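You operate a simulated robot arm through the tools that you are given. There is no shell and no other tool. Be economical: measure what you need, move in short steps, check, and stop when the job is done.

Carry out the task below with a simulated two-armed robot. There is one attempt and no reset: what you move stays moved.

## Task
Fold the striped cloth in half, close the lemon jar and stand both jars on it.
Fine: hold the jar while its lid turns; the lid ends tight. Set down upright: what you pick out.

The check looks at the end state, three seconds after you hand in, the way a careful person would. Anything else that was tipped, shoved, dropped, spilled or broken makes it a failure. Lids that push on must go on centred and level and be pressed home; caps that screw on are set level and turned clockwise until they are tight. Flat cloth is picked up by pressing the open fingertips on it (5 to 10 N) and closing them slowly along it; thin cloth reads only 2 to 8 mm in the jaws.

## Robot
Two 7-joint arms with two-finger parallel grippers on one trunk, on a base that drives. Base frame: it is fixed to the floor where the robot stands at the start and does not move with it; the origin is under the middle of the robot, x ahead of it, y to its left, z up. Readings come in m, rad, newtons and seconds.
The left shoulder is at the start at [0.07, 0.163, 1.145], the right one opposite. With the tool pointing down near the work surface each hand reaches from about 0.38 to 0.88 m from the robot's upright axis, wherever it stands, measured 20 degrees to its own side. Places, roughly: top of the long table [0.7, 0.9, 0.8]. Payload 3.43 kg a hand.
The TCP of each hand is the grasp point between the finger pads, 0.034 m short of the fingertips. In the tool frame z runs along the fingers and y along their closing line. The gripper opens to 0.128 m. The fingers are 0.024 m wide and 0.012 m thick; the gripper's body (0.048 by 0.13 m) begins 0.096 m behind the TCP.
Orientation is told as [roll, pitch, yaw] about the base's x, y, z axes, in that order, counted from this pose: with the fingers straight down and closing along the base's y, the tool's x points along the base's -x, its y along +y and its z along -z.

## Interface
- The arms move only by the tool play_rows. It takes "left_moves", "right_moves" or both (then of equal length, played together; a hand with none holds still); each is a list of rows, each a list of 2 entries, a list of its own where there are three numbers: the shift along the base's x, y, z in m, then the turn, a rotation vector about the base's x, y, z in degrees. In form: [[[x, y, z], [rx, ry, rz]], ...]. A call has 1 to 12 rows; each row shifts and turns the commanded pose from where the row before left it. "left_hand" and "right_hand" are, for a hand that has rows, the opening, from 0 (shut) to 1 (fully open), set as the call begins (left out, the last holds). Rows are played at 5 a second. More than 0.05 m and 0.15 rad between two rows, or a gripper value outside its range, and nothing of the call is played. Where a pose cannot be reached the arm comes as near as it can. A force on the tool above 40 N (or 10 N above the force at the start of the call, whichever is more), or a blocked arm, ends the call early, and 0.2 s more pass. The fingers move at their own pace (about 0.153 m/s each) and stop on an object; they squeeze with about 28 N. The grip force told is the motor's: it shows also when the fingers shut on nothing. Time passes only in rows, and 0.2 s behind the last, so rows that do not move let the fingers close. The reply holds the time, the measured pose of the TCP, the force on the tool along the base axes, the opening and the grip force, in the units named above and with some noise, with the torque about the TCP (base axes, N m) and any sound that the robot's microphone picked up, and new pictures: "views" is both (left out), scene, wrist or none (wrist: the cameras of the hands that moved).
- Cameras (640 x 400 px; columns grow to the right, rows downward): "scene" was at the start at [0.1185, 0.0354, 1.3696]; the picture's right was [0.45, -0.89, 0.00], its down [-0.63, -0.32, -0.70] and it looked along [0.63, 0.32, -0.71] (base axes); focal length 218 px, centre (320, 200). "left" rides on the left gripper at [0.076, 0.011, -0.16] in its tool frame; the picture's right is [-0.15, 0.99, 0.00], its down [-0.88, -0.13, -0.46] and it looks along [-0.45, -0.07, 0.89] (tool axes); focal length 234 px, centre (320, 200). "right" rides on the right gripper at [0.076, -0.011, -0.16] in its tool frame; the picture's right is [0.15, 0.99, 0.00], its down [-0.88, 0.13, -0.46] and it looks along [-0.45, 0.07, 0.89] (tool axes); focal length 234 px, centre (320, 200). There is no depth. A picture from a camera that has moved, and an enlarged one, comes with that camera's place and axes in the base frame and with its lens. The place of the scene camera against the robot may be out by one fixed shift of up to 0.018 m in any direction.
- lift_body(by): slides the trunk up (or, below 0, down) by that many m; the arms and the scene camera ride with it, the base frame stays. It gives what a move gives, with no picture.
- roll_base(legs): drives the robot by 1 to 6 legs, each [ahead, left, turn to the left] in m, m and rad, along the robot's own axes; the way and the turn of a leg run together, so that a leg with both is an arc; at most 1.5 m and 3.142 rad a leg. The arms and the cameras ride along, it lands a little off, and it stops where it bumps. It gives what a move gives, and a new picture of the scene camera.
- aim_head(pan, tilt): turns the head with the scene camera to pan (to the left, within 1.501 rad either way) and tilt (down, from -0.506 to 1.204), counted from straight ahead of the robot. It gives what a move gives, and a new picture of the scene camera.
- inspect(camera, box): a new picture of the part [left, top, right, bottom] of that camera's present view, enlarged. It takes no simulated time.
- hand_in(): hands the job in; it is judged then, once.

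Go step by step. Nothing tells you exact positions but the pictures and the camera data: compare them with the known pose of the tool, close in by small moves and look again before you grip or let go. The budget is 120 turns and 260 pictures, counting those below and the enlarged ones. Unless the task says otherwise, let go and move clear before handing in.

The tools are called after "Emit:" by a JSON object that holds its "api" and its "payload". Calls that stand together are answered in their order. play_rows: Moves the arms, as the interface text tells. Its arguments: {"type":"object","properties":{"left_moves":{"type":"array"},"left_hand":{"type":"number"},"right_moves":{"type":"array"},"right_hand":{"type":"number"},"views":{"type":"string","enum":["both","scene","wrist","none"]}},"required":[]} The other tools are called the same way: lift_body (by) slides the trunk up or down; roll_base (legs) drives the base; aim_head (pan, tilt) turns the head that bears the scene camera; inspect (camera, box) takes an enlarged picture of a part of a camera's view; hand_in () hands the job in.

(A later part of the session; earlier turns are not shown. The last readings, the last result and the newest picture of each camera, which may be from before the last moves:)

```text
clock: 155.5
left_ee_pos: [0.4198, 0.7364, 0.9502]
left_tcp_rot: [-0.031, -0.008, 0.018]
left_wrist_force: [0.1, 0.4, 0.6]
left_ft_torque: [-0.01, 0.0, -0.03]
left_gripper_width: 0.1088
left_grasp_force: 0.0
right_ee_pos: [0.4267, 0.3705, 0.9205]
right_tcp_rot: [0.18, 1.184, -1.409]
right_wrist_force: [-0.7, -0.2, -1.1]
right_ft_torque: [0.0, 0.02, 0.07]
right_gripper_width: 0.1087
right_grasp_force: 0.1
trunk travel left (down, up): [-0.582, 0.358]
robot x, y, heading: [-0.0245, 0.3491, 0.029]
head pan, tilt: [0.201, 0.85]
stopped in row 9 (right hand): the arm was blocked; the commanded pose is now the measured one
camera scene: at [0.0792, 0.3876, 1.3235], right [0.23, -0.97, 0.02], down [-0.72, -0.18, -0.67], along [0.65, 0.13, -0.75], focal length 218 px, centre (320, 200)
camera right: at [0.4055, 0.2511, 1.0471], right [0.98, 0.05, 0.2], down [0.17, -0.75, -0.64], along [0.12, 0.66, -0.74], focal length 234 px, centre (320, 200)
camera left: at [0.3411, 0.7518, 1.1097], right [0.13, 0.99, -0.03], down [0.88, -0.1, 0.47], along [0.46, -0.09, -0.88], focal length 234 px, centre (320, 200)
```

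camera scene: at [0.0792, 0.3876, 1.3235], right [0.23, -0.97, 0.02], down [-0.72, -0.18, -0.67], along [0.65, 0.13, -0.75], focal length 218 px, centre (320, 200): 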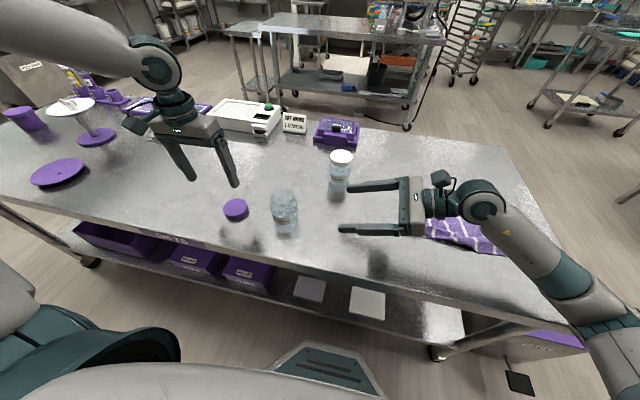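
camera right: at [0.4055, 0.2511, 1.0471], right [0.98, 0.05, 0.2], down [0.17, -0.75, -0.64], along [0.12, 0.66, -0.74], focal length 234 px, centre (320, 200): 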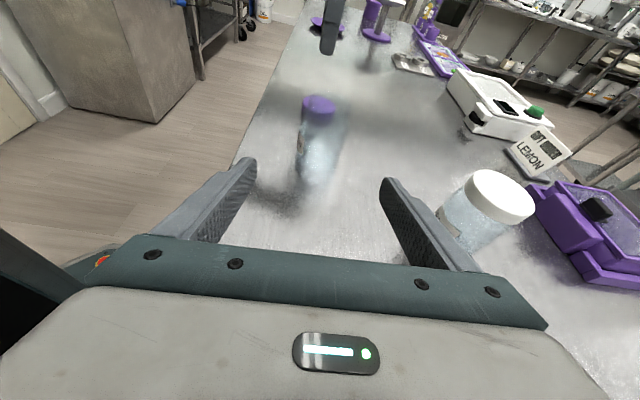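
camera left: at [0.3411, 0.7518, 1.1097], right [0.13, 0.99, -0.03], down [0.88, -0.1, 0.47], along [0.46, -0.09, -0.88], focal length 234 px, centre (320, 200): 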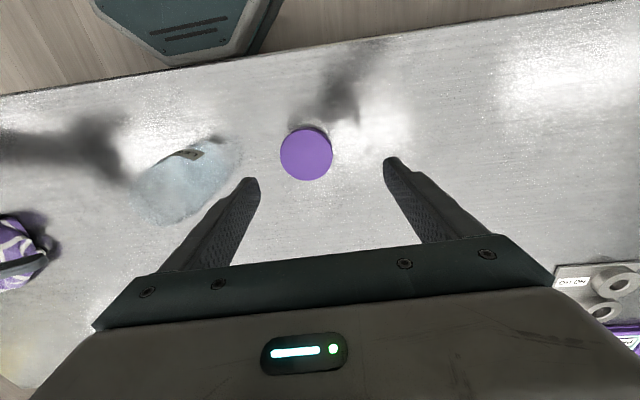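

The right arm touched something (probably its elbow at the table edge) and stopped. I raise the trunk by 0.2 m so that the forearm comes from above, then lower the hands again.

Emit:
{"api": "lift_body", "payload": {"by": 0.2}}

Emit:
{"api": "play_rows", "payload": {"left_moves": [[[0.002, -0.005, -0.03], [0, 0, 0]], [[0.002, -0.005, -0.03], [0, 0, 0]], [[0.002, -0.005, -0.03], [0, 0, 0]], [[0.002, -0.005, -0.03], [0, 0, 0]], [[0.002, -0.005, -0.04], [0, 0, 0]], [[0, 0, -0.04], [0, 0, 0]]], "right_moves": [[[-0.003, 0.005, -0.04], [0, 0, 0]], [[-0.003, 0.005, -0.04], [0, 0, 0]], [[-0.003, 0.005, -0.04], [0, 0, 0]], [[-0.003, 0.005, -0.04], [0, 0, 0]], [[-0.003, 0.005, -0.04], [0, 0, 0]], [[0, 0, -0.04], [0, 0, 0]]]}}

```text
clock: 157.7
left_ee_pos: [0.4325, 0.7194, 1.1514]
left_tcp_rot: [-0.011, 0.006, 0.021]
left_wrist_force: [-0.5, -0.1, -0.4]
left_ft_torque: [-0.04, -0.01, 0.0]
left_gripper_width: 0.1089
left_grasp_force: 0.2
right_ee_pos: [0.4356, 0.3588, 1.1098]
right_tcp_rot: [0.118, 1.211, -1.457]
right_wrist_force: [-0.2, 0.4, 0.0]
right_ft_torque: [-0.03, -0.02, -0.01]
right_gripper_width: 0.1088
right_grasp_force: 0.2
trunk travel left (down, up): [-0.782, 0.158]
robot x, y, heading: [-0.0208, 0.3468, 0.031]
head pan, tilt: [0.201, 0.85]
```

```text
clock: 159.1
left_ee_pos: [0.446, 0.6967, 0.949]
left_tcp_rot: [-0.012, 0.005, 0.021]
left_wrist_force: [-0.4, 0.0, 0.0]
left_ft_torque: [-0.01, 0.04, -0.04]
left_gripper_width: 0.109
left_grasp_force: 0.0
right_ee_pos: [0.4229, 0.3852, 0.8677]
right_tcp_rot: [0.117, 1.211, -1.456]
right_wrist_force: [-0.5, 0.2, -0.1]
right_ft_torque: [0.01, -0.02, 0.07]
right_gripper_width: 0.1091
right_grasp_force: 0.2
trunk travel left (down, up): [-0.782, 0.158]
robot x, y, heading: [-0.0225, 0.3452, 0.032]
head pan, tilt: [0.201, 0.85]
camera scene: at [0.0991, 0.3633, 1.5218], right [0.23, -0.97, 0.0], down [-0.73, -0.17, -0.66], along [0.64, 0.15, -0.75], focal length 218 px, centre (320, 200)
camera right: at [0.4057, 0.2618, 0.9936], right [0.98, 0.05, 0.18], down [0.16, -0.73, -0.66], along [0.09, 0.68, -0.73], focal length 234 px, centre (320, 200)
camera left: at [0.3698, 0.7071, 1.109], right [0.13, 0.99, -0.01], down [0.89, -0.11, 0.45], along [0.45, -0.07, -0.89], focal length 234 px, centre (320, 200)
```

scene: 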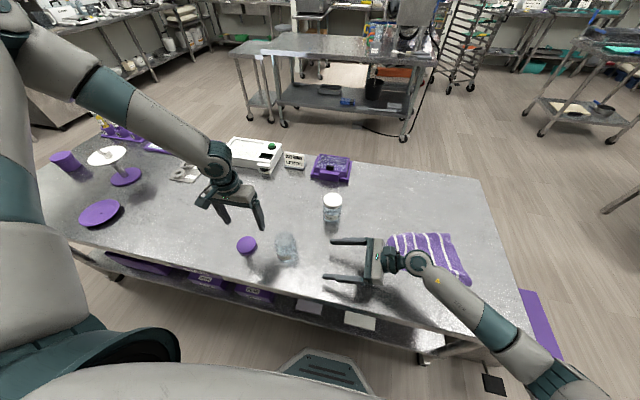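
right: 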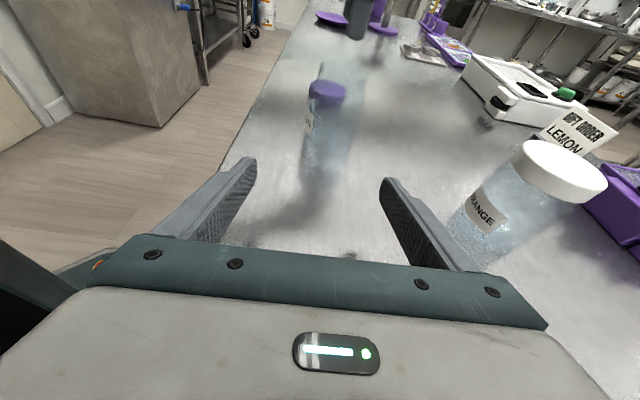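
left: 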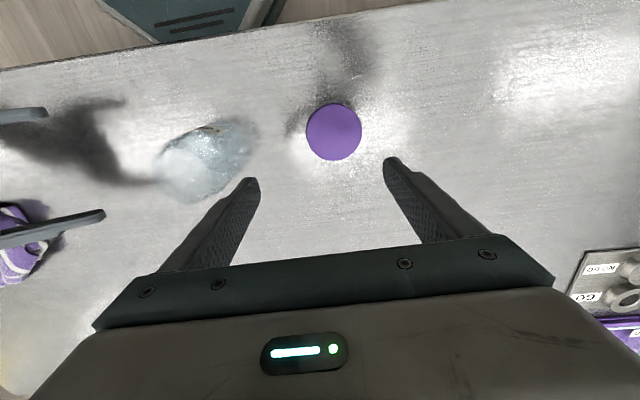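

The jar looks to be at about (0.432, 0.563), ~0.10 m tall. I approach with the right hand until just short of it and centre the left above the lid.

Emit:
{"api": "play_rows", "payload": {"left_moves": [[[-0.01, 0.008, 0], [0, 0, 0]], [[-0.01, 0.008, 0], [0, 0, 0]], [[0, 0, 0], [0, 0, 0]], [[0, 0, 0], [0, 0, 0]]], "right_moves": [[[0.003, 0.03, -0.005], [0, 0, 0]], [[0.003, 0.03, -0.005], [0, 0, 0]], [[0.003, 0.03, -0.005], [0, 0, 0]], [[0, 0, 0], [0, 0, 0]]], "views": "none"}}

Emit:
{"api": "inspect", "payload": {"camera": "right", "box": [160, 40, 480, 240]}}

Emit:
{"api": "inspect", "payload": {"camera": "left", "box": [120, 60, 440, 260]}}

Emit:
{"api": "inspect", "payload": {"camera": "scene", "box": [210, 200, 370, 300]}}

```text
clock: 160.1
left_ee_pos: [0.4238, 0.7108, 0.9505]
left_tcp_rot: [-0.01, 0.004, 0.02]
left_wrist_force: [0.1, -0.8, -0.4]
left_ft_torque: [-0.02, 0.0, -0.01]
left_gripper_width: 0.1088
left_grasp_force: 0.1
right_ee_pos: [0.4304, 0.4747, 0.8555]
right_tcp_rot: [0.12, 1.212, -1.458]
right_wrist_force: [-0.5, 1.0, -0.5]
right_ft_torque: [0.0, 0.02, -0.03]
right_gripper_width: 0.1088
right_grasp_force: 0.0
trunk travel left (down, up): [-0.782, 0.158]
robot x, y, heading: [-0.0255, 0.3448, 0.024]
head pan, tilt: [0.201, 0.85]
```

```text
2.00 times, centred on (320, 140) of right
camera zoom: at [0.4137, 0.3517, 0.9807], right [0.98, 0.05, 0.18], down [0.16, -0.73, -0.66], along [0.1, 0.68, -0.73], focal length 468 px, centre (320, 320)
```

zoom: 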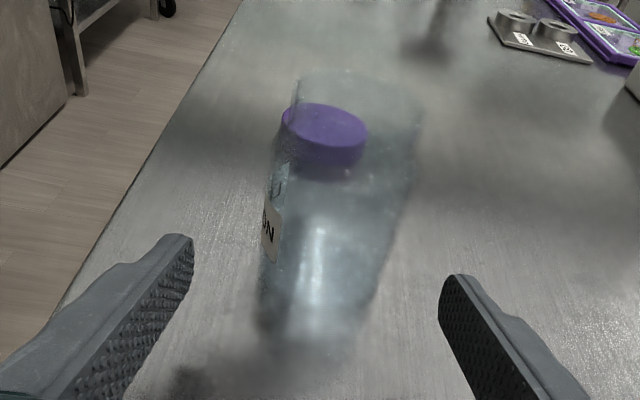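

```text
2.00 times, centred on (280, 160) of left
camera zoom: at [0.3475, 0.7223, 1.111], right [0.13, 0.99, -0.01], down [0.88, -0.11, 0.45], along [0.45, -0.07, -0.89], focal length 468 px, centre (400, 280)
```

zoom: 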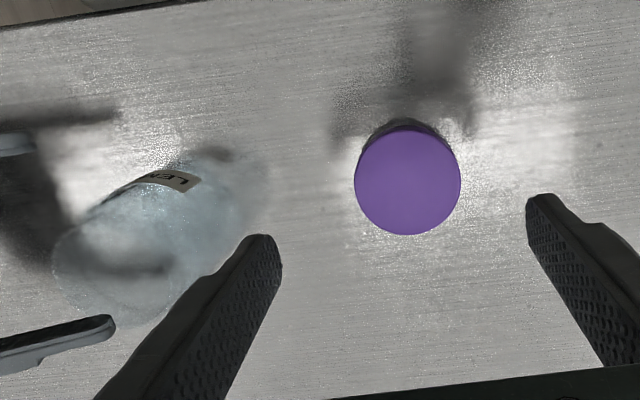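

```text
4.00 times, centred on (290, 250) of scene
camera zoom: at [0.0974, 0.3624, 1.5218], right [0.23, -0.97, 0.0], down [-0.73, -0.17, -0.66], along [0.64, 0.15, -0.75], focal length 873 px, centre (440, 0)
```

zoom: 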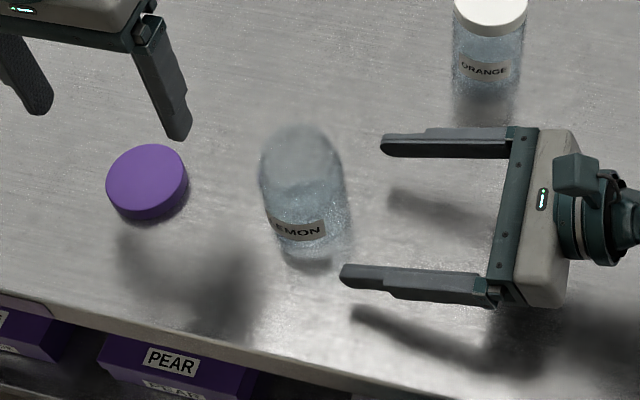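

Combining cameras: jar axis at (0.428, 0.558), rim at z≈0.905. I move the right hand around it and close gently.

Emit:
{"api": "play_rows", "payload": {"right_moves": [[[-0.001, 0.03, -0.004], [0, 0, 0]], [[-0.001, 0.03, -0.004], [0, 0, 0]], [[0, 0.022, -0.003], [0, 0, 0]], [[0, 0, 0], [0, 0, 0]]], "views": "none"}}

Emit:
{"api": "inspect", "payload": {"camera": "scene", "box": [210, 200, 370, 300]}}

Emit:
{"api": "inspect", "payload": {"camera": "right", "box": [160, 40, 480, 240]}}

```text
clock: 161.1
left_ee_pos: [0.4236, 0.7118, 0.9499]
left_tcp_rot: [-0.01, 0.007, 0.021]
left_wrist_force: [0.7, -1.0, -0.6]
left_ft_torque: [0.01, 0.02, -0.03]
left_gripper_width: 0.1089
left_grasp_force: 0.0
right_ee_pos: [0.4278, 0.5566, 0.8432]
right_tcp_rot: [0.121, 1.213, -1.456]
right_wrist_force: [0.1, -0.3, 0.1]
right_ft_torque: [0.02, 0.0, 0.04]
right_gripper_width: 0.1089
right_grasp_force: 0.0
trunk travel left (down, up): [-0.782, 0.158]
robot x, y, heading: [-0.0251, 0.3471, 0.032]
head pan, tilt: [0.201, 0.85]
```

```text
4.00 times, centred on (290, 250) of scene
camera zoom: at [0.0976, 0.3626, 1.5218], right [0.23, -0.97, 0.0], down [-0.73, -0.17, -0.66], along [0.64, 0.15, -0.75], focal length 873 px, centre (440, 0)
```

zoom: 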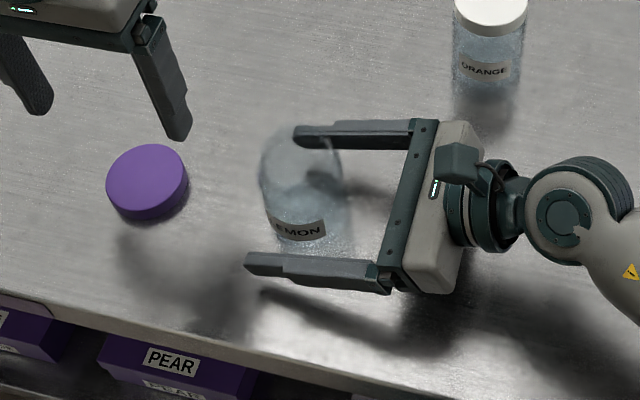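

```text
2.00 times, centred on (320, 140) of right
camera zoom: at [0.4109, 0.4332, 0.9688], right [0.98, 0.05, 0.18], down [0.16, -0.73, -0.66], along [0.1, 0.68, -0.73], focal length 468 px, centre (320, 320)
```

zoom: 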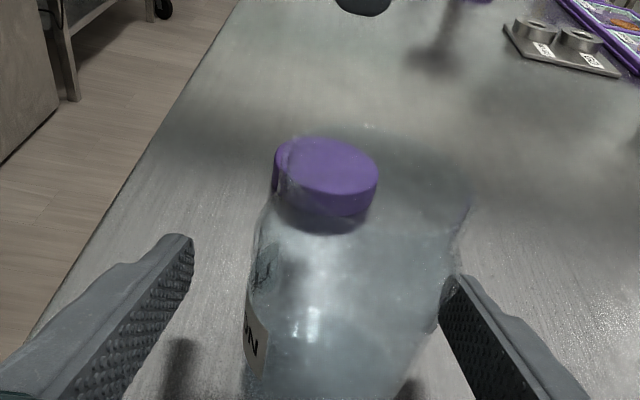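

The jar sits ~9 mm toward +x of the finger centre; I shift and close.

Emit:
{"api": "play_rows", "payload": {"right_moves": [[[0.005, 0, 0], [0, 0, 0]], [[0.004, 0, 0], [0, 0, 0]], [[0, 0, 0], [0, 0, 0]]], "right_hand": 0.66, "views": "none"}}

Emit:
{"api": "play_rows", "payload": {"right_moves": [[[0, 0, 0], [0, 0, 0]], [[0, 0, 0], [0, 0, 0]], [[0, 0, 0], [0, 0, 0]]], "right_hand": 0.3, "views": "wrist"}}

Emit:
{"api": "inspect", "payload": {"camera": "scene", "box": [210, 200, 370, 300]}}

```text
clock: 161.8
left_ee_pos: [0.4239, 0.7107, 0.9498]
left_tcp_rot: [-0.013, 0.005, 0.021]
left_wrist_force: [0.1, 0.3, -0.6]
left_ft_torque: [0.01, -0.05, 0.02]
left_gripper_width: 0.1089
left_grasp_force: 0.0
right_ee_pos: [0.4374, 0.5561, 0.8435]
right_tcp_rot: [0.119, 1.211, -1.456]
right_wrist_force: [-0.1, -0.5, -0.9]
right_ft_torque: [0.01, 0.01, 0.0]
right_gripper_width: 0.0845
right_grasp_force: 0.0
trunk travel left (down, up): [-0.782, 0.158]
robot x, y, heading: [-0.024, 0.3459, 0.031]
head pan, tilt: [0.201, 0.85]
```

```text
clock: 162.7
left_ee_pos: [0.4227, 0.7122, 0.9495]
left_tcp_rot: [-0.011, 0.005, 0.02]
left_wrist_force: [0.0, 0.1, -0.6]
left_ft_torque: [0.05, 0.02, -0.02]
left_gripper_width: 0.109
left_grasp_force: 0.0
right_ee_pos: [0.4365, 0.5553, 0.8438]
right_tcp_rot: [0.118, 1.211, -1.457]
right_wrist_force: [-1.4, 0.8, 2.0]
right_ft_torque: [0.02, 0.14, -0.01]
right_gripper_width: 0.0716
right_grasp_force: 27.9
trunk travel left (down, up): [-0.782, 0.158]
robot x, y, heading: [-0.0232, 0.3413, 0.023]
head pan, tilt: [0.201, 0.85]
camera right: at [0.4194, 0.4325, 0.9689], right [0.98, 0.05, 0.18], down [0.16, -0.73, -0.66], along [0.1, 0.68, -0.73], focal length 234 px, centre (320, 200)
```

right: 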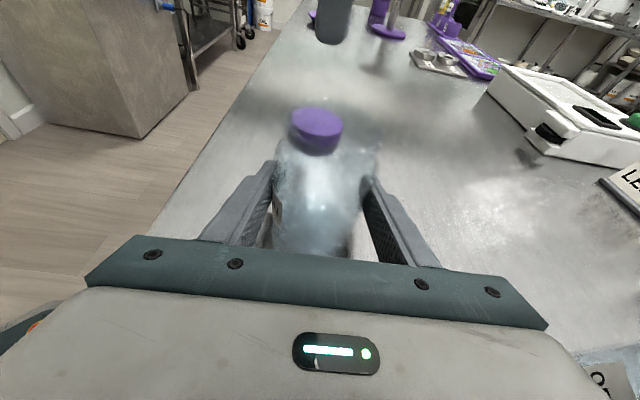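

```text
4.00 times, centred on (290, 250) of scene
camera zoom: at [0.0972, 0.3628, 1.5219], right [0.23, -0.97, 0.0], down [-0.73, -0.17, -0.66], along [0.64, 0.15, -0.75], focal length 873 px, centre (440, 0)
```

zoom: 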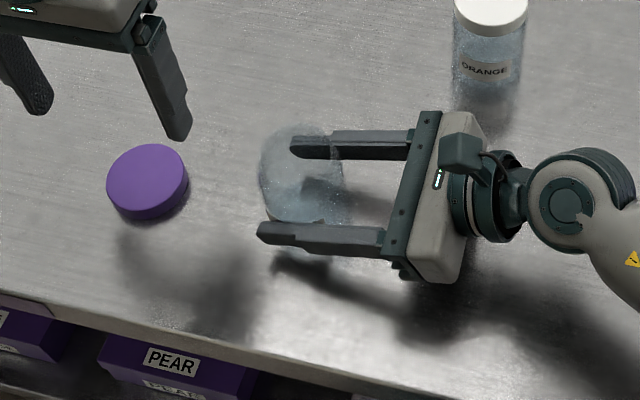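

Jar held (diameter 71.6 mm). Now the left hand turns to +75° for a long clockwise stroke, lowers over the lid, grips and lifts it.

Emit:
{"api": "play_rows", "payload": {"left_moves": [[[0.003, 0, 0], [0, 0, 8.3]], [[0, 0, 0], [0, 0, 8.3]], [[0, 0, 0], [0, 0, 8.3]], [[0, 0, 0], [0, 0, 8.3]], [[0, 0, 0], [0, 0, 8.3]], [[0, 0, 0], [0, 0, 8.3]], [[0, 0, 0], [0, 0, 8.3]], [[0, 0, 0], [0, 0, 8.3]], [[0, 0, 0], [0, 0, 8.3]], [[0, 0, 0], [0, 0, 0]]], "views": "none"}}

Emit:
{"api": "play_rows", "payload": {"left_moves": [[[0, 0, -0.03], [0, 0, 0]], [[0, 0, -0.03], [0, 0, 0]], [[0, 0, 0], [0, 0, 0]]], "views": "wrist"}}

Emit:
{"api": "inspect", "payload": {"camera": "scene", "box": [190, 190, 350, 290]}}

```text
clock: 164.8
left_ee_pos: [0.4234, 0.7098, 0.9529]
left_tcp_rot: [-0.01, 0.006, 1.325]
left_wrist_force: [0.2, -0.1, 0.1]
left_ft_torque: [0.0, 0.01, -0.01]
left_gripper_width: 0.1088
left_grasp_force: 0.1
right_ee_pos: [0.4362, 0.5555, 0.8434]
right_tcp_rot: [0.12, 1.213, -1.455]
right_wrist_force: [-2.2, 1.6, 5.6]
right_ft_torque: [0.09, 0.28, -0.02]
right_gripper_width: 0.0711
right_grasp_force: 27.7
trunk travel left (down, up): [-0.782, 0.158]
robot x, y, heading: [-0.0238, 0.346, 0.022]
head pan, tilt: [0.201, 0.85]
```

```text
clock: 165.7
left_ee_pos: [0.4244, 0.7105, 0.8932]
left_tcp_rot: [-0.012, 0.004, 1.323]
left_wrist_force: [-0.7, 1.1, -0.7]
left_ft_torque: [0.03, 0.02, 0.02]
left_gripper_width: 0.1088
left_grasp_force: 0.1
right_ee_pos: [0.4373, 0.5567, 0.8437]
right_tcp_rot: [0.122, 1.212, -1.456]
right_wrist_force: [-0.8, 0.1, 6.4]
right_ft_torque: [0.05, 0.25, -0.03]
right_gripper_width: 0.071
right_grasp_force: 28.2
trunk travel left (down, up): [-0.782, 0.158]
robot x, y, heading: [-0.0239, 0.3445, 0.026]
head pan, tilt: [0.201, 0.85]
camera left: at [0.392, 0.6417, 1.0529], right [-0.92, 0.38, -0.01], down [0.34, 0.83, 0.45], along [0.18, 0.41, -0.89], focal length 234 px, centre (320, 200)
```

left: 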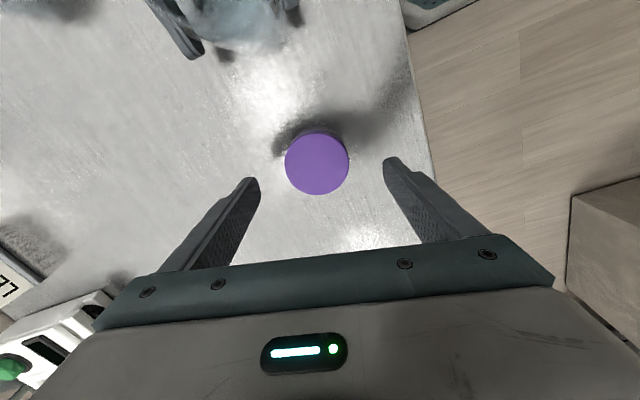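

```text
4.00 times, centred on (270, 240) of scene
camera zoom: at [0.0968, 0.3626, 1.5219], right [0.23, -0.97, 0.0], down [-0.73, -0.17, -0.66], along [0.64, 0.15, -0.75], focal length 873 px, centre (520, 40)
```

zoom: 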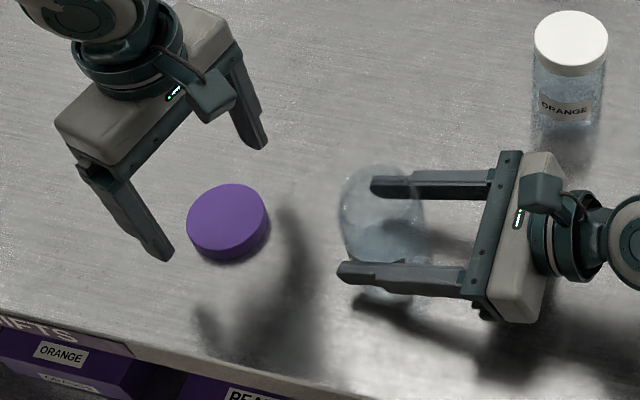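

Emit:
{"api": "play_rows", "payload": {"left_moves": [[[0, -0.002, -0.03], [0, 0, 0]], [[0, 0, -0.022], [0, 0, 0]], [[0, 0, 0], [0, 0, 0]]], "views": "none"}}

Emit:
{"api": "play_rows", "payload": {"left_moves": [[[0, 0, 0], [0, 0, 0]], [[0, 0, 0], [0, 0, 0]], [[0, 0, 0], [0, 0, 0]]], "left_hand": 0.4, "views": "none"}}

Emit:
{"api": "play_rows", "payload": {"left_moves": [[[0, 0, 0.04], [0, 0, 0]], [[0, 0, 0.045], [0, 0, 0]], [[0, 0, 0.045], [0, 0, 0]], [[0, 0, 0], [0, 0, 0]]], "views": "wrist"}}

Emit:
{"api": "inspect", "payload": {"camera": "scene", "box": [190, 160, 350, 260]}}

```text
clock: 166.4
left_ee_pos: [0.4215, 0.7163, 0.8629]
left_tcp_rot: [-0.013, 0.007, 1.324]
left_wrist_force: [-0.1, 0.2, -0.4]
left_ft_torque: [0.03, -0.03, 0.0]
left_gripper_width: 0.1085
left_grasp_force: 0.0
left hand out of reach, approached as far as the arm can: row 1, 2
right_ee_pos: [0.4371, 0.5559, 0.8438]
right_tcp_rot: [0.119, 1.214, -1.458]
right_wrist_force: [-1.5, 2.3, 5.6]
right_ft_torque: [0.14, 0.27, -0.07]
right_gripper_width: 0.0713
right_grasp_force: 27.8
trunk travel left (down, up): [-0.782, 0.158]
robot x, y, heading: [-0.0272, 0.3447, 0.031]
head pan, tilt: [0.201, 0.85]
```

```text
clock: 167.2
left_ee_pos: [0.4209, 0.7174, 0.8634]
left_tcp_rot: [-0.012, 0.005, 1.325]
left_wrist_force: [0.4, 0.6, -0.5]
left_ft_torque: [-0.01, 0.0, 0.01]
left_gripper_width: 0.0512
left_grasp_force: 0.1
right_ee_pos: [0.4363, 0.5548, 0.8437]
right_tcp_rot: [0.121, 1.214, -1.457]
right_wrist_force: [-1.3, 0.6, 7.1]
right_ft_torque: [0.04, 0.25, -0.03]
right_gripper_width: 0.071
right_grasp_force: 28.3
trunk travel left (down, up): [-0.782, 0.158]
robot x, y, heading: [-0.0229, 0.3446, 0.028]
head pan, tilt: [0.201, 0.85]
```

```text
clock: 168.2
left_ee_pos: [0.4218, 0.7161, 0.993]
left_tcp_rot: [-0.011, 0.004, 1.327]
left_wrist_force: [-0.4, -0.9, 0.1]
left_ft_torque: [0.0, 0.0, -0.01]
left_gripper_width: 0.051
left_grasp_force: 0.0
right_ee_pos: [0.4358, 0.5564, 0.8442]
right_tcp_rot: [0.118, 1.212, -1.458]
right_wrist_force: [-2.8, -0.4, 8.9]
right_ft_torque: [0.0, 0.41, 0.05]
right_gripper_width: 0.071
right_grasp_force: 28.0
trunk travel left (down, up): [-0.782, 0.158]
robot x, y, heading: [-0.0256, 0.3443, 0.03]
head pan, tilt: [0.201, 0.85]
camera left: at [0.3904, 0.6472, 1.1539], right [-0.92, 0.38, -0.01], down [0.34, 0.83, 0.45], along [0.18, 0.41, -0.89], focal length 234 px, centre (320, 200)
```

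left: 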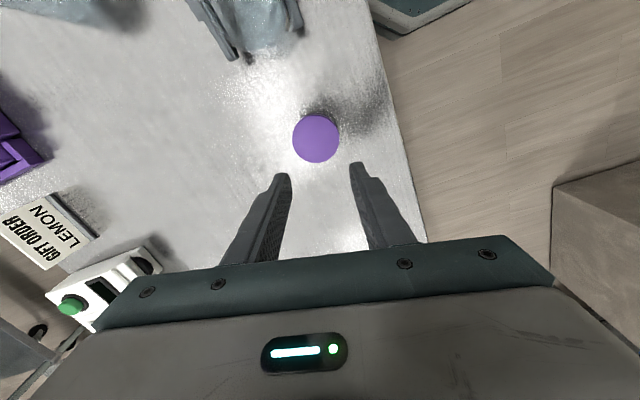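

```text
4.00 times, centred on (270, 210) of scene
camera zoom: at [0.0972, 0.362, 1.5219], right [0.23, -0.97, 0.0], down [-0.73, -0.17, -0.66], along [0.64, 0.15, -0.75], focal length 873 px, centre (520, 160)
```

zoom: 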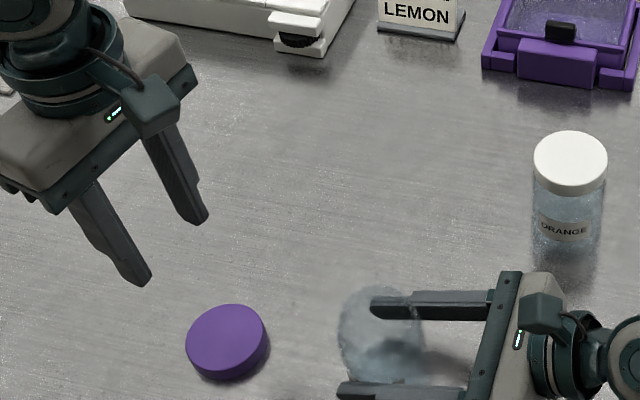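

The left wrist could not go low enough with that yaw. I turn it to about +30° and try again.

Emit:
{"api": "play_rows", "payload": {"left_moves": [[[0.001, -0.002, -0.02], [0, 0, -8.5]], [[0.001, -0.002, -0.02], [0, 0, -8.5]], [[0.001, -0.002, -0.02], [0, 0, -8.5]], [[0, 0, -0.02], [0, 0, -8.5]], [[0, 0, -0.02], [0, 0, -8.5]], [[0, 0, 0], [0, 0, 0]]], "left_hand": 0.85, "views": "none"}}

Emit:
{"api": "play_rows", "payload": {"left_moves": [[[0, 0, -0.025], [0, 0, 0]], [[0, 0, -0.02], [0, 0, 0]], [[0, 0, -0.009], [0, 0, 0]], [[0, 0, 0], [0, 0, 0]]], "views": "wrist"}}

```text
clock: 169.7
left_ee_pos: [0.4241, 0.7115, 0.8928]
left_tcp_rot: [-0.012, 0.003, 0.58]
left_wrist_force: [-0.4, 0.4, 0.0]
left_ft_torque: [0.0, -0.01, -0.03]
left_gripper_width: 0.1087
left_grasp_force: 0.0
right_ee_pos: [0.436, 0.5563, 0.8452]
right_tcp_rot: [0.123, 1.213, -1.455]
right_wrist_force: [-1.2, -0.7, 6.7]
right_ft_torque: [0.02, 0.33, 0.02]
right_gripper_width: 0.0707
right_grasp_force: 27.3
trunk travel left (down, up): [-0.782, 0.158]
robot x, y, heading: [-0.0273, 0.3429, 0.024]
head pan, tilt: [0.201, 0.85]
```

```text
clock: 170.7
left_ee_pos: [0.4217, 0.7163, 0.8623]
left_tcp_rot: [-0.013, 0.004, 0.584]
left_wrist_force: [-0.5, -0.2, 0.3]
left_ft_torque: [-0.02, -0.01, 0.01]
left_gripper_width: 0.109
left_grasp_force: 0.1
left hand out of reach, approached as far as the arm can: row 2, 3
right_ee_pos: [0.4375, 0.555, 0.8443]
right_tcp_rot: [0.119, 1.213, -1.457]
right_wrist_force: [1.2, 0.6, 6.7]
right_ft_torque: [0.02, 0.23, -0.01]
right_gripper_width: 0.071
right_grasp_force: 28.1
trunk travel left (down, up): [-0.782, 0.158]
robot x, y, heading: [-0.0256, 0.3441, 0.028]
head pan, tilt: [0.201, 0.85]
camera left: at [0.3511, 0.6855, 1.0236], right [-0.42, 0.91, -0.01], down [0.81, 0.38, 0.45], along [0.42, 0.18, -0.89], focal length 234 px, centre (320, 200)
```

left: 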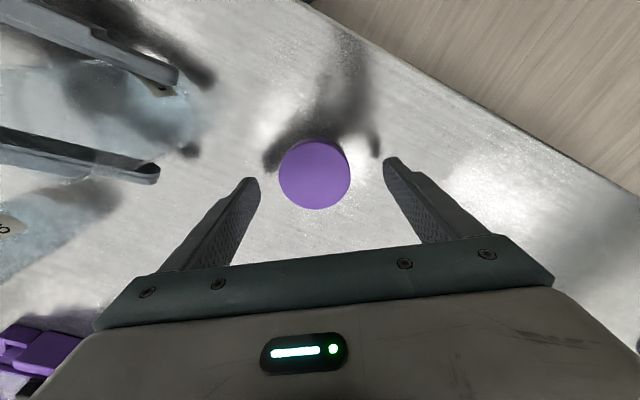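

The limit is the trunk height. I lift the jar 4 cm with the right hand (and left 1.8 cm), then lower the trunk 4 cm, which puts the jar back on the table and the left at lid level.

Emit:
{"api": "play_rows", "payload": {"left_moves": [[[0.001, -0.003, 0.01], [0, 0, 0]], [[0.001, -0.002, 0.008], [0, 0, 0]], [[0, 0, 0], [0, 0, 0]]], "right_moves": [[[0, 0, 0.02], [0, 0, 0]], [[0, 0, 0.02], [0, 0, 0]], [[0, 0, 0], [0, 0, 0]]], "views": "none"}}

Emit:
{"api": "lift_body", "payload": {"by": -0.039}}

Emit:
{"api": "play_rows", "payload": {"left_moves": [[[0, 0, -0.002], [0, 0, 0]], [[0, 0, 0], [0, 0, 0]]], "views": "none"}}

Emit:
{"api": "inspect", "payload": {"camera": "left", "box": [160, 80, 480, 280]}}

```text
clock: 171.4
left_ee_pos: [0.4239, 0.7099, 0.8812]
left_tcp_rot: [-0.012, 0.005, 0.583]
left_wrist_force: [-0.6, 0.7, -0.1]
left_ft_torque: [-0.02, 0.01, -0.03]
left_gripper_width: 0.1088
left_grasp_force: 0.1
right_ee_pos: [0.4361, 0.5557, 0.8823]
right_tcp_rot: [0.116, 1.211, -1.46]
right_wrist_force: [-0.5, 0.4, -0.7]
right_ft_torque: [0.0, 0.0, 0.03]
right_gripper_width: 0.0711
right_grasp_force: 28.1
trunk travel left (down, up): [-0.782, 0.158]
robot x, y, heading: [-0.0235, 0.3435, 0.028]
head pan, tilt: [0.201, 0.85]
```

```text
clock: 172.3
left_ee_pos: [0.4235, 0.7109, 0.8422]
left_tcp_rot: [-0.012, 0.004, 0.583]
left_wrist_force: [1.2, 0.4, 0.1]
left_ft_torque: [-0.02, 0.02, -0.02]
left_gripper_width: 0.1086
left_grasp_force: 0.0
right_ee_pos: [0.4362, 0.5561, 0.845]
right_tcp_rot: [0.12, 1.211, -1.456]
right_wrist_force: [0.1, -0.6, -0.3]
right_ft_torque: [-0.02, 0.05, -0.01]
right_gripper_width: 0.0706
right_grasp_force: 28.1
trunk travel left (down, up): [-0.743, 0.197]
robot x, y, heading: [-0.0261, 0.3433, 0.028]
head pan, tilt: [0.201, 0.85]
```

```text
clock: 172.9
left_ee_pos: [0.4236, 0.7108, 0.8392]
left_tcp_rot: [-0.012, 0.005, 0.584]
left_wrist_force: [-0.5, 0.5, 0.2]
left_ft_torque: [0.02, 0.0, -0.01]
left_gripper_width: 0.109
left_grasp_force: 0.1
right_ee_pos: [0.4359, 0.5548, 0.8445]
right_tcp_rot: [0.118, 1.212, -1.458]
right_wrist_force: [-0.2, 1.1, -0.3]
right_ft_torque: [0.01, -0.02, -0.01]
right_gripper_width: 0.0709
right_grasp_force: 28.0
trunk travel left (down, up): [-0.743, 0.197]
robot x, y, heading: [-0.0258, 0.3464, 0.032]
head pan, tilt: [0.201, 0.85]
```

```text
2.00 times, centred on (320, 180) of left
camera zoom: at [0.3536, 0.6808, 1.0002], right [-0.42, 0.91, -0.01], down [0.81, 0.38, 0.45], along [0.42, 0.18, -0.89], focal length 468 px, centre (320, 240)
```

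zoom: 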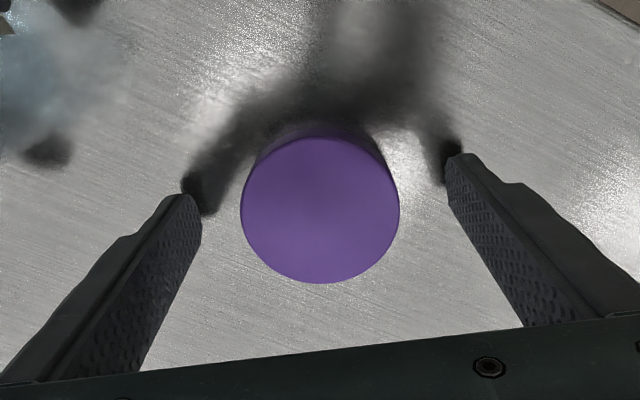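

Emit:
{"api": "play_rows", "payload": {"left_moves": [[[0.002, 0, 0], [0, 0, 0]], [[0, 0, 0], [0, 0, 0]], [[0, 0, 0], [0, 0, 0]], [[0, 0, 0], [0, 0, 0]]], "left_hand": 0.4, "views": "none"}}

Emit:
{"api": "play_rows", "payload": {"left_moves": [[[0, 0, 0.04], [0, 0, 0]], [[0, 0, 0.045], [0, 0, 0]], [[0, 0, 0.045], [0, 0, 0]], [[0.002, -0.03, 0.01], [0, 0, 0]], [[0.002, -0.03, 0.0], [0, 0, 0]], [[0.002, -0.03, 0.0], [0, 0, 0]], [[0.002, -0.03, 0.0], [0, 0, 0]], [[0.002, -0.03, 0.0], [0, 0, 0]], [[0, 0, 0], [0, 0, 0]]], "views": "wrist"}}

Emit:
{"api": "inspect", "payload": {"camera": "scene", "box": [210, 160, 370, 280]}}

```text
clock: 173.9
left_ee_pos: [0.4265, 0.7118, 0.8393]
left_tcp_rot: [-0.01, 0.002, 0.583]
left_wrist_force: [0.3, 0.0, 0.3]
left_ft_torque: [0.0, 0.01, -0.01]
left_gripper_width: 0.0675
left_grasp_force: 27.9
right_ee_pos: [0.4362, 0.5569, 0.843]
right_tcp_rot: [0.119, 1.21, -1.456]
right_wrist_force: [-1.0, 1.1, -0.9]
right_ft_torque: [-0.03, -0.02, -0.03]
right_gripper_width: 0.0707
right_grasp_force: 27.9
trunk travel left (down, up): [-0.743, 0.197]
robot x, y, heading: [-0.0254, 0.348, 0.028]
head pan, tilt: [0.201, 0.85]
```

```text
clock: 175.9
left_ee_pos: [0.4348, 0.5602, 0.9797]
left_tcp_rot: [-0.012, 0.005, 0.583]
left_wrist_force: [0.8, 0.4, 0.4]
left_ft_torque: [-0.02, 0.0, -0.01]
left_gripper_width: 0.0676
left_grasp_force: 27.5
right_ee_pos: [0.4373, 0.5558, 0.8441]
right_tcp_rot: [0.121, 1.21, -1.456]
right_wrist_force: [-1.1, -0.2, -1.0]
right_ft_torque: [-0.01, -0.01, 0.02]
right_gripper_width: 0.0707
right_grasp_force: 28.6
trunk travel left (down, up): [-0.743, 0.197]
robot x, y, heading: [-0.022, 0.3467, 0.03]
head pan, tilt: [0.201, 0.85]
camera left: at [0.3639, 0.5295, 1.1399], right [-0.42, 0.91, -0.01], down [0.81, 0.38, 0.45], along [0.42, 0.18, -0.89], focal length 234 px, centre (320, 200)
```

left: 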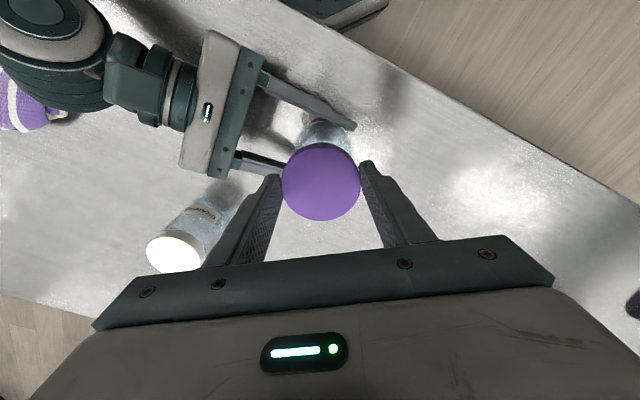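

```text
3.33 times, centred on (290, 220) of scene
camera zoom: at [0.0971, 0.3633, 1.4829], right [0.23, -0.97, 0.0], down [-0.73, -0.17, -0.66], along [0.64, 0.15, -0.75], focal length 728 px, centre (420, 133)
```

zoom: 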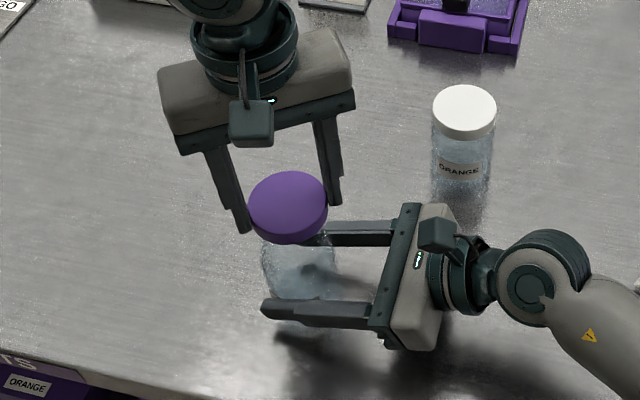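

The lid is held level above the jar. From the outlines the jar axis is about (0.4365, 0.5645); I adjust and lower to near the rim.

Emit:
{"api": "play_rows", "payload": {"left_moves": [[[0.0017, 0.0043, 0], [0, 0, 0]], [[0, 0, -0.015], [0, 0, 0]], [[0, 0, -0.01], [0, 0, 0]], [[0, 0, 0], [0, 0, 0]]], "views": "none"}}

Emit:
{"api": "inspect", "payload": {"camera": "scene", "box": [240, 190, 340, 270]}}

Emit:
{"api": "inspect", "payload": {"camera": "right", "box": [200, 60, 440, 240]}}

```text
clock: 176.9
left_ee_pos: [0.4359, 0.5636, 0.9547]
left_tcp_rot: [-0.012, 0.006, 0.585]
left_wrist_force: [0.2, -0.7, 0.8]
left_ft_torque: [0.01, 0.01, 0.01]
left_gripper_width: 0.0675
left_grasp_force: 28.6
right_ee_pos: [0.4364, 0.5562, 0.8433]
right_tcp_rot: [0.119, 1.209, -1.457]
right_wrist_force: [-0.6, 0.6, -0.7]
right_ft_torque: [0.02, 0.01, 0.0]
right_gripper_width: 0.071
right_grasp_force: 27.7
trunk travel left (down, up): [-0.743, 0.197]
robot x, y, heading: [-0.0238, 0.3445, 0.031]
head pan, tilt: [0.201, 0.85]
```

```text
5.00 times, centred on (290, 230) of scene
camera zoom: at [0.0974, 0.3628, 1.4828], right [0.23, -0.97, 0.0], down [-0.73, -0.17, -0.66], along [0.64, 0.15, -0.75], focal length 1092 px, centre (470, 50)
```

zoom: 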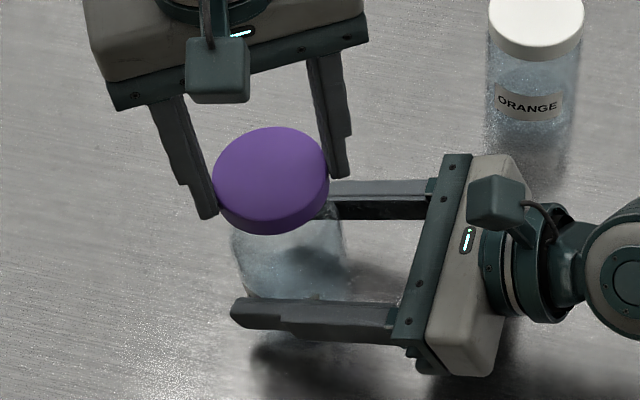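

```text
2.22 times, centred on (320, 150) of right
camera zoom: at [0.4191, 0.4328, 0.9694], right [0.98, 0.05, 0.18], down [0.16, -0.73, -0.66], along [0.1, 0.68, -0.73], focal length 520 px, centre (320, 311)
```

zoom: 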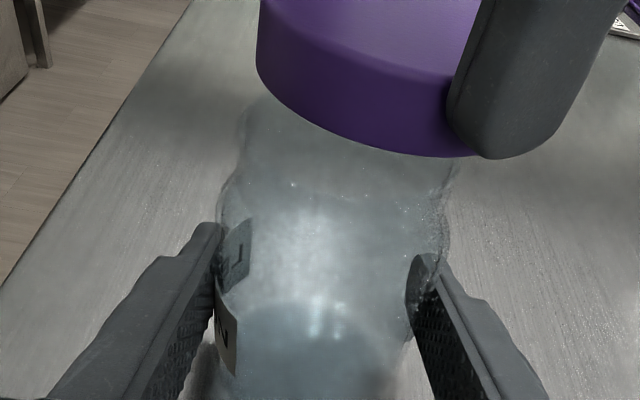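

Emit:
{"api": "play_rows", "payload": {"left_moves": [[[0, -0.0015, -0.004], [0, 0, 0]], [[0, 0, -0.003], [0, 0, 0]], [[0, 0, -0.003], [0, 0, 0]], [[0, 0, 0], [0, 0, 0]]], "views": "none"}}

Emit:
{"api": "play_rows", "payload": {"left_moves": [[[0, 0, -0.003], [0, 0, 0]], [[0, 0, -0.002], [0, 0, 0]], [[0, 0, 0], [0, 0, 0]]], "views": "none"}}

Emit:
{"api": "inspect", "payload": {"camera": "scene", "box": [240, 190, 340, 270]}}

Emit:
{"api": "inspect", "payload": {"camera": "right", "box": [200, 60, 440, 240]}}

```text
clock: 177.9
left_ee_pos: [0.4376, 0.5638, 0.9443]
left_tcp_rot: [-0.012, 0.005, 0.583]
left_wrist_force: [-0.5, 0.0, 0.2]
left_ft_torque: [-0.03, -0.03, 0.0]
left_gripper_width: 0.0675
left_grasp_force: 28.1
right_ee_pos: [0.4361, 0.5557, 0.8445]
right_tcp_rot: [0.119, 1.212, -1.458]
right_wrist_force: [-0.4, 0.7, 0.1]
right_ft_torque: [0.03, 0.03, -0.03]
right_gripper_width: 0.0711
right_grasp_force: 28.3
trunk travel left (down, up): [-0.743, 0.197]
robot x, y, heading: [-0.0231, 0.3459, 0.028]
head pan, tilt: [0.201, 0.85]
```

```text
clock: 178.7
left_ee_pos: [0.4378, 0.5637, 0.9403]
left_tcp_rot: [-0.013, 0.005, 0.584]
left_wrist_force: [-0.3, 0.8, 15.5]
left_ft_torque: [-0.41, -0.1, -0.04]
left_gripper_width: 0.0674
left_grasp_force: 28.4
right_ee_pos: [0.4354, 0.5553, 0.8439]
right_tcp_rot: [0.118, 1.213, -1.459]
right_wrist_force: [3.3, 1.6, -5.1]
right_ft_torque: [0.57, 0.42, -0.06]
right_gripper_width: 0.0706
right_grasp_force: 27.8
trunk travel left (down, up): [-0.743, 0.197]
robot x, y, heading: [-0.0237, 0.3456, 0.027]
head pan, tilt: [0.201, 0.85]
```

```text
5.00 times, centred on (290, 230) of scene
camera zoom: at [0.0971, 0.3626, 1.483], right [0.23, -0.97, 0.0], down [-0.73, -0.17, -0.66], along [0.64, 0.15, -0.75], focal length 1092 px, centre (470, 50)
```

zoom: 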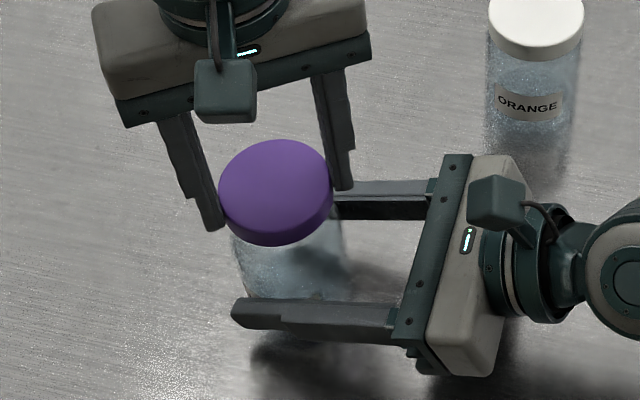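

```text
2.22 times, centred on (320, 150) of right
camera zoom: at [0.4191, 0.4326, 0.9694], right [0.98, 0.05, 0.18], down [0.16, -0.73, -0.66], along [0.1, 0.68, -0.73], focal length 520 px, centre (320, 311)
```

zoom: 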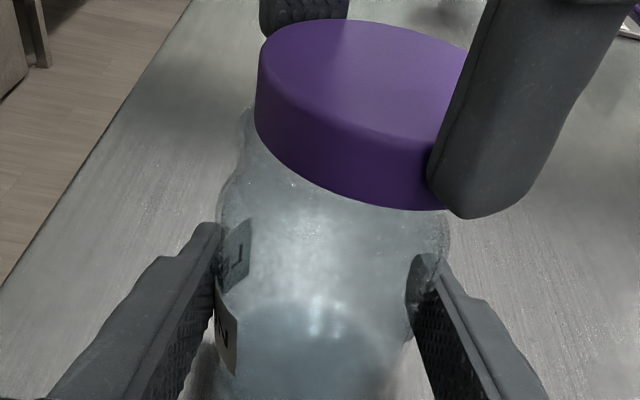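

Contact, but the torque shows it bears only on the −y side, so the lid is slightly too far toward +y. I lift 3 mm, shift 4 mm toward −y and lower again.

Emit:
{"api": "play_rows", "payload": {"left_moves": [[[0, 0, 0.004], [0, 0, 0]], [[0, -0.004, 0], [0, 0, 0]], [[0, 0, -0.002], [0, 0, 0]], [[0, 0, -0.002], [0, 0, 0]], [[0, 0, 0], [0, 0, 0]]], "views": "none"}}

Emit:
{"api": "play_rows", "payload": {"left_moves": [[[0, 0, -0.001], [0, 0, 0]], [[0, 0, 0], [0, 0, 0]]], "views": "none"}}

```text
clock: 179.9
left_ee_pos: [0.4383, 0.5601, 0.9401]
left_tcp_rot: [-0.013, 0.004, 0.582]
left_wrist_force: [-0.8, 1.3, 12.4]
left_ft_torque: [0.19, 0.14, -0.05]
left_gripper_width: 0.0675
left_grasp_force: 27.9
right_ee_pos: [0.436, 0.5569, 0.8451]
right_tcp_rot: [0.12, 1.209, -1.457]
right_wrist_force: [2.1, -0.5, -3.3]
right_ft_torque: [0.01, 0.24, -0.07]
right_gripper_width: 0.0708
right_grasp_force: 28.2
trunk travel left (down, up): [-0.743, 0.197]
robot x, y, heading: [-0.0224, 0.3463, 0.028]
head pan, tilt: [0.201, 0.85]
```

```text
clock: 180.5
left_ee_pos: [0.438, 0.5595, 0.9394]
left_tcp_rot: [-0.011, 0.003, 0.583]
left_wrist_force: [-1.2, 2.8, 22.9]
left_ft_torque: [0.26, 0.28, 0.01]
left_gripper_width: 0.0673
left_grasp_force: 28.2
right_ee_pos: [0.4365, 0.5556, 0.8434]
right_tcp_rot: [0.119, 1.21, -1.457]
right_wrist_force: [4.6, 2.0, -7.7]
right_ft_torque: [0.07, 0.37, -0.13]
right_gripper_width: 0.071
right_grasp_force: 28.1
trunk travel left (down, up): [-0.743, 0.197]
robot x, y, heading: [-0.0244, 0.3455, 0.029]
head pan, tilt: [0.201, 0.85]
```

Nearly centred now; I trim −1.5 mm in x, +1 mm in y and begin turning clockwise with light downward pressure.

Emit:
{"api": "play_rows", "payload": {"left_moves": [[[-0.0015, 0.001, 0.0008], [0, 0, 0]], [[0, 0, 0], [0, 0, -8.5]], [[0, 0, 0], [0, 0, -8.5]], [[0, 0, -0.0002], [0, 0, -8.5]], [[0, 0, -0.0002], [0, 0, -8.5]], [[0, 0, -0.0002], [0, 0, -8.5]], [[0, 0, -0.0002], [0, 0, -8.5]], [[0, 0, -0.0002], [0, 0, -8.5]], [[0, 0, -0.0002], [0, 0, -8.5]], [[0, 0, -0.0002], [0, 0, -8.5]], [[0, 0, -0.0002], [0, 0, -8.5]], [[0, 0, -0.0002], [0, 0, -8.5]]], "views": "none"}}

Emit:
{"api": "inspect", "payload": {"camera": "scene", "box": [240, 190, 340, 270]}}

```text
clock: 183.1
left_ee_pos: [0.4357, 0.5619, 0.9378]
left_tcp_rot: [-0.012, 0.005, -1.052]
left_wrist_force: [-7.2, -0.3, 15.3]
left_ft_torque: [0.24, 0.5, 0.24]
left_gripper_width: 0.0677
left_grasp_force: 27.5
right_ee_pos: [0.4362, 0.5567, 0.8438]
right_tcp_rot: [0.12, 1.21, -1.455]
right_wrist_force: [10.8, -0.1, -8.4]
right_ft_torque: [-0.27, 0.4, -0.24]
right_gripper_width: 0.0709
right_grasp_force: 27.9
trunk travel left (down, up): [-0.743, 0.197]
robot x, y, heading: [-0.024, 0.3423, 0.024]
head pan, tilt: [0.201, 0.85]
```

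```text
5.00 times, centred on (290, 230) of scene
camera zoom: at [0.0973, 0.3623, 1.4828], right [0.23, -0.97, 0.0], down [-0.73, -0.17, -0.66], along [0.64, 0.15, -0.75], focal length 1092 px, centre (470, 50)
```

zoom: 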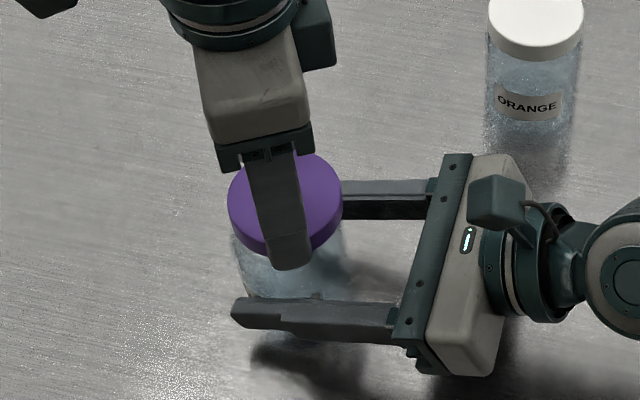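

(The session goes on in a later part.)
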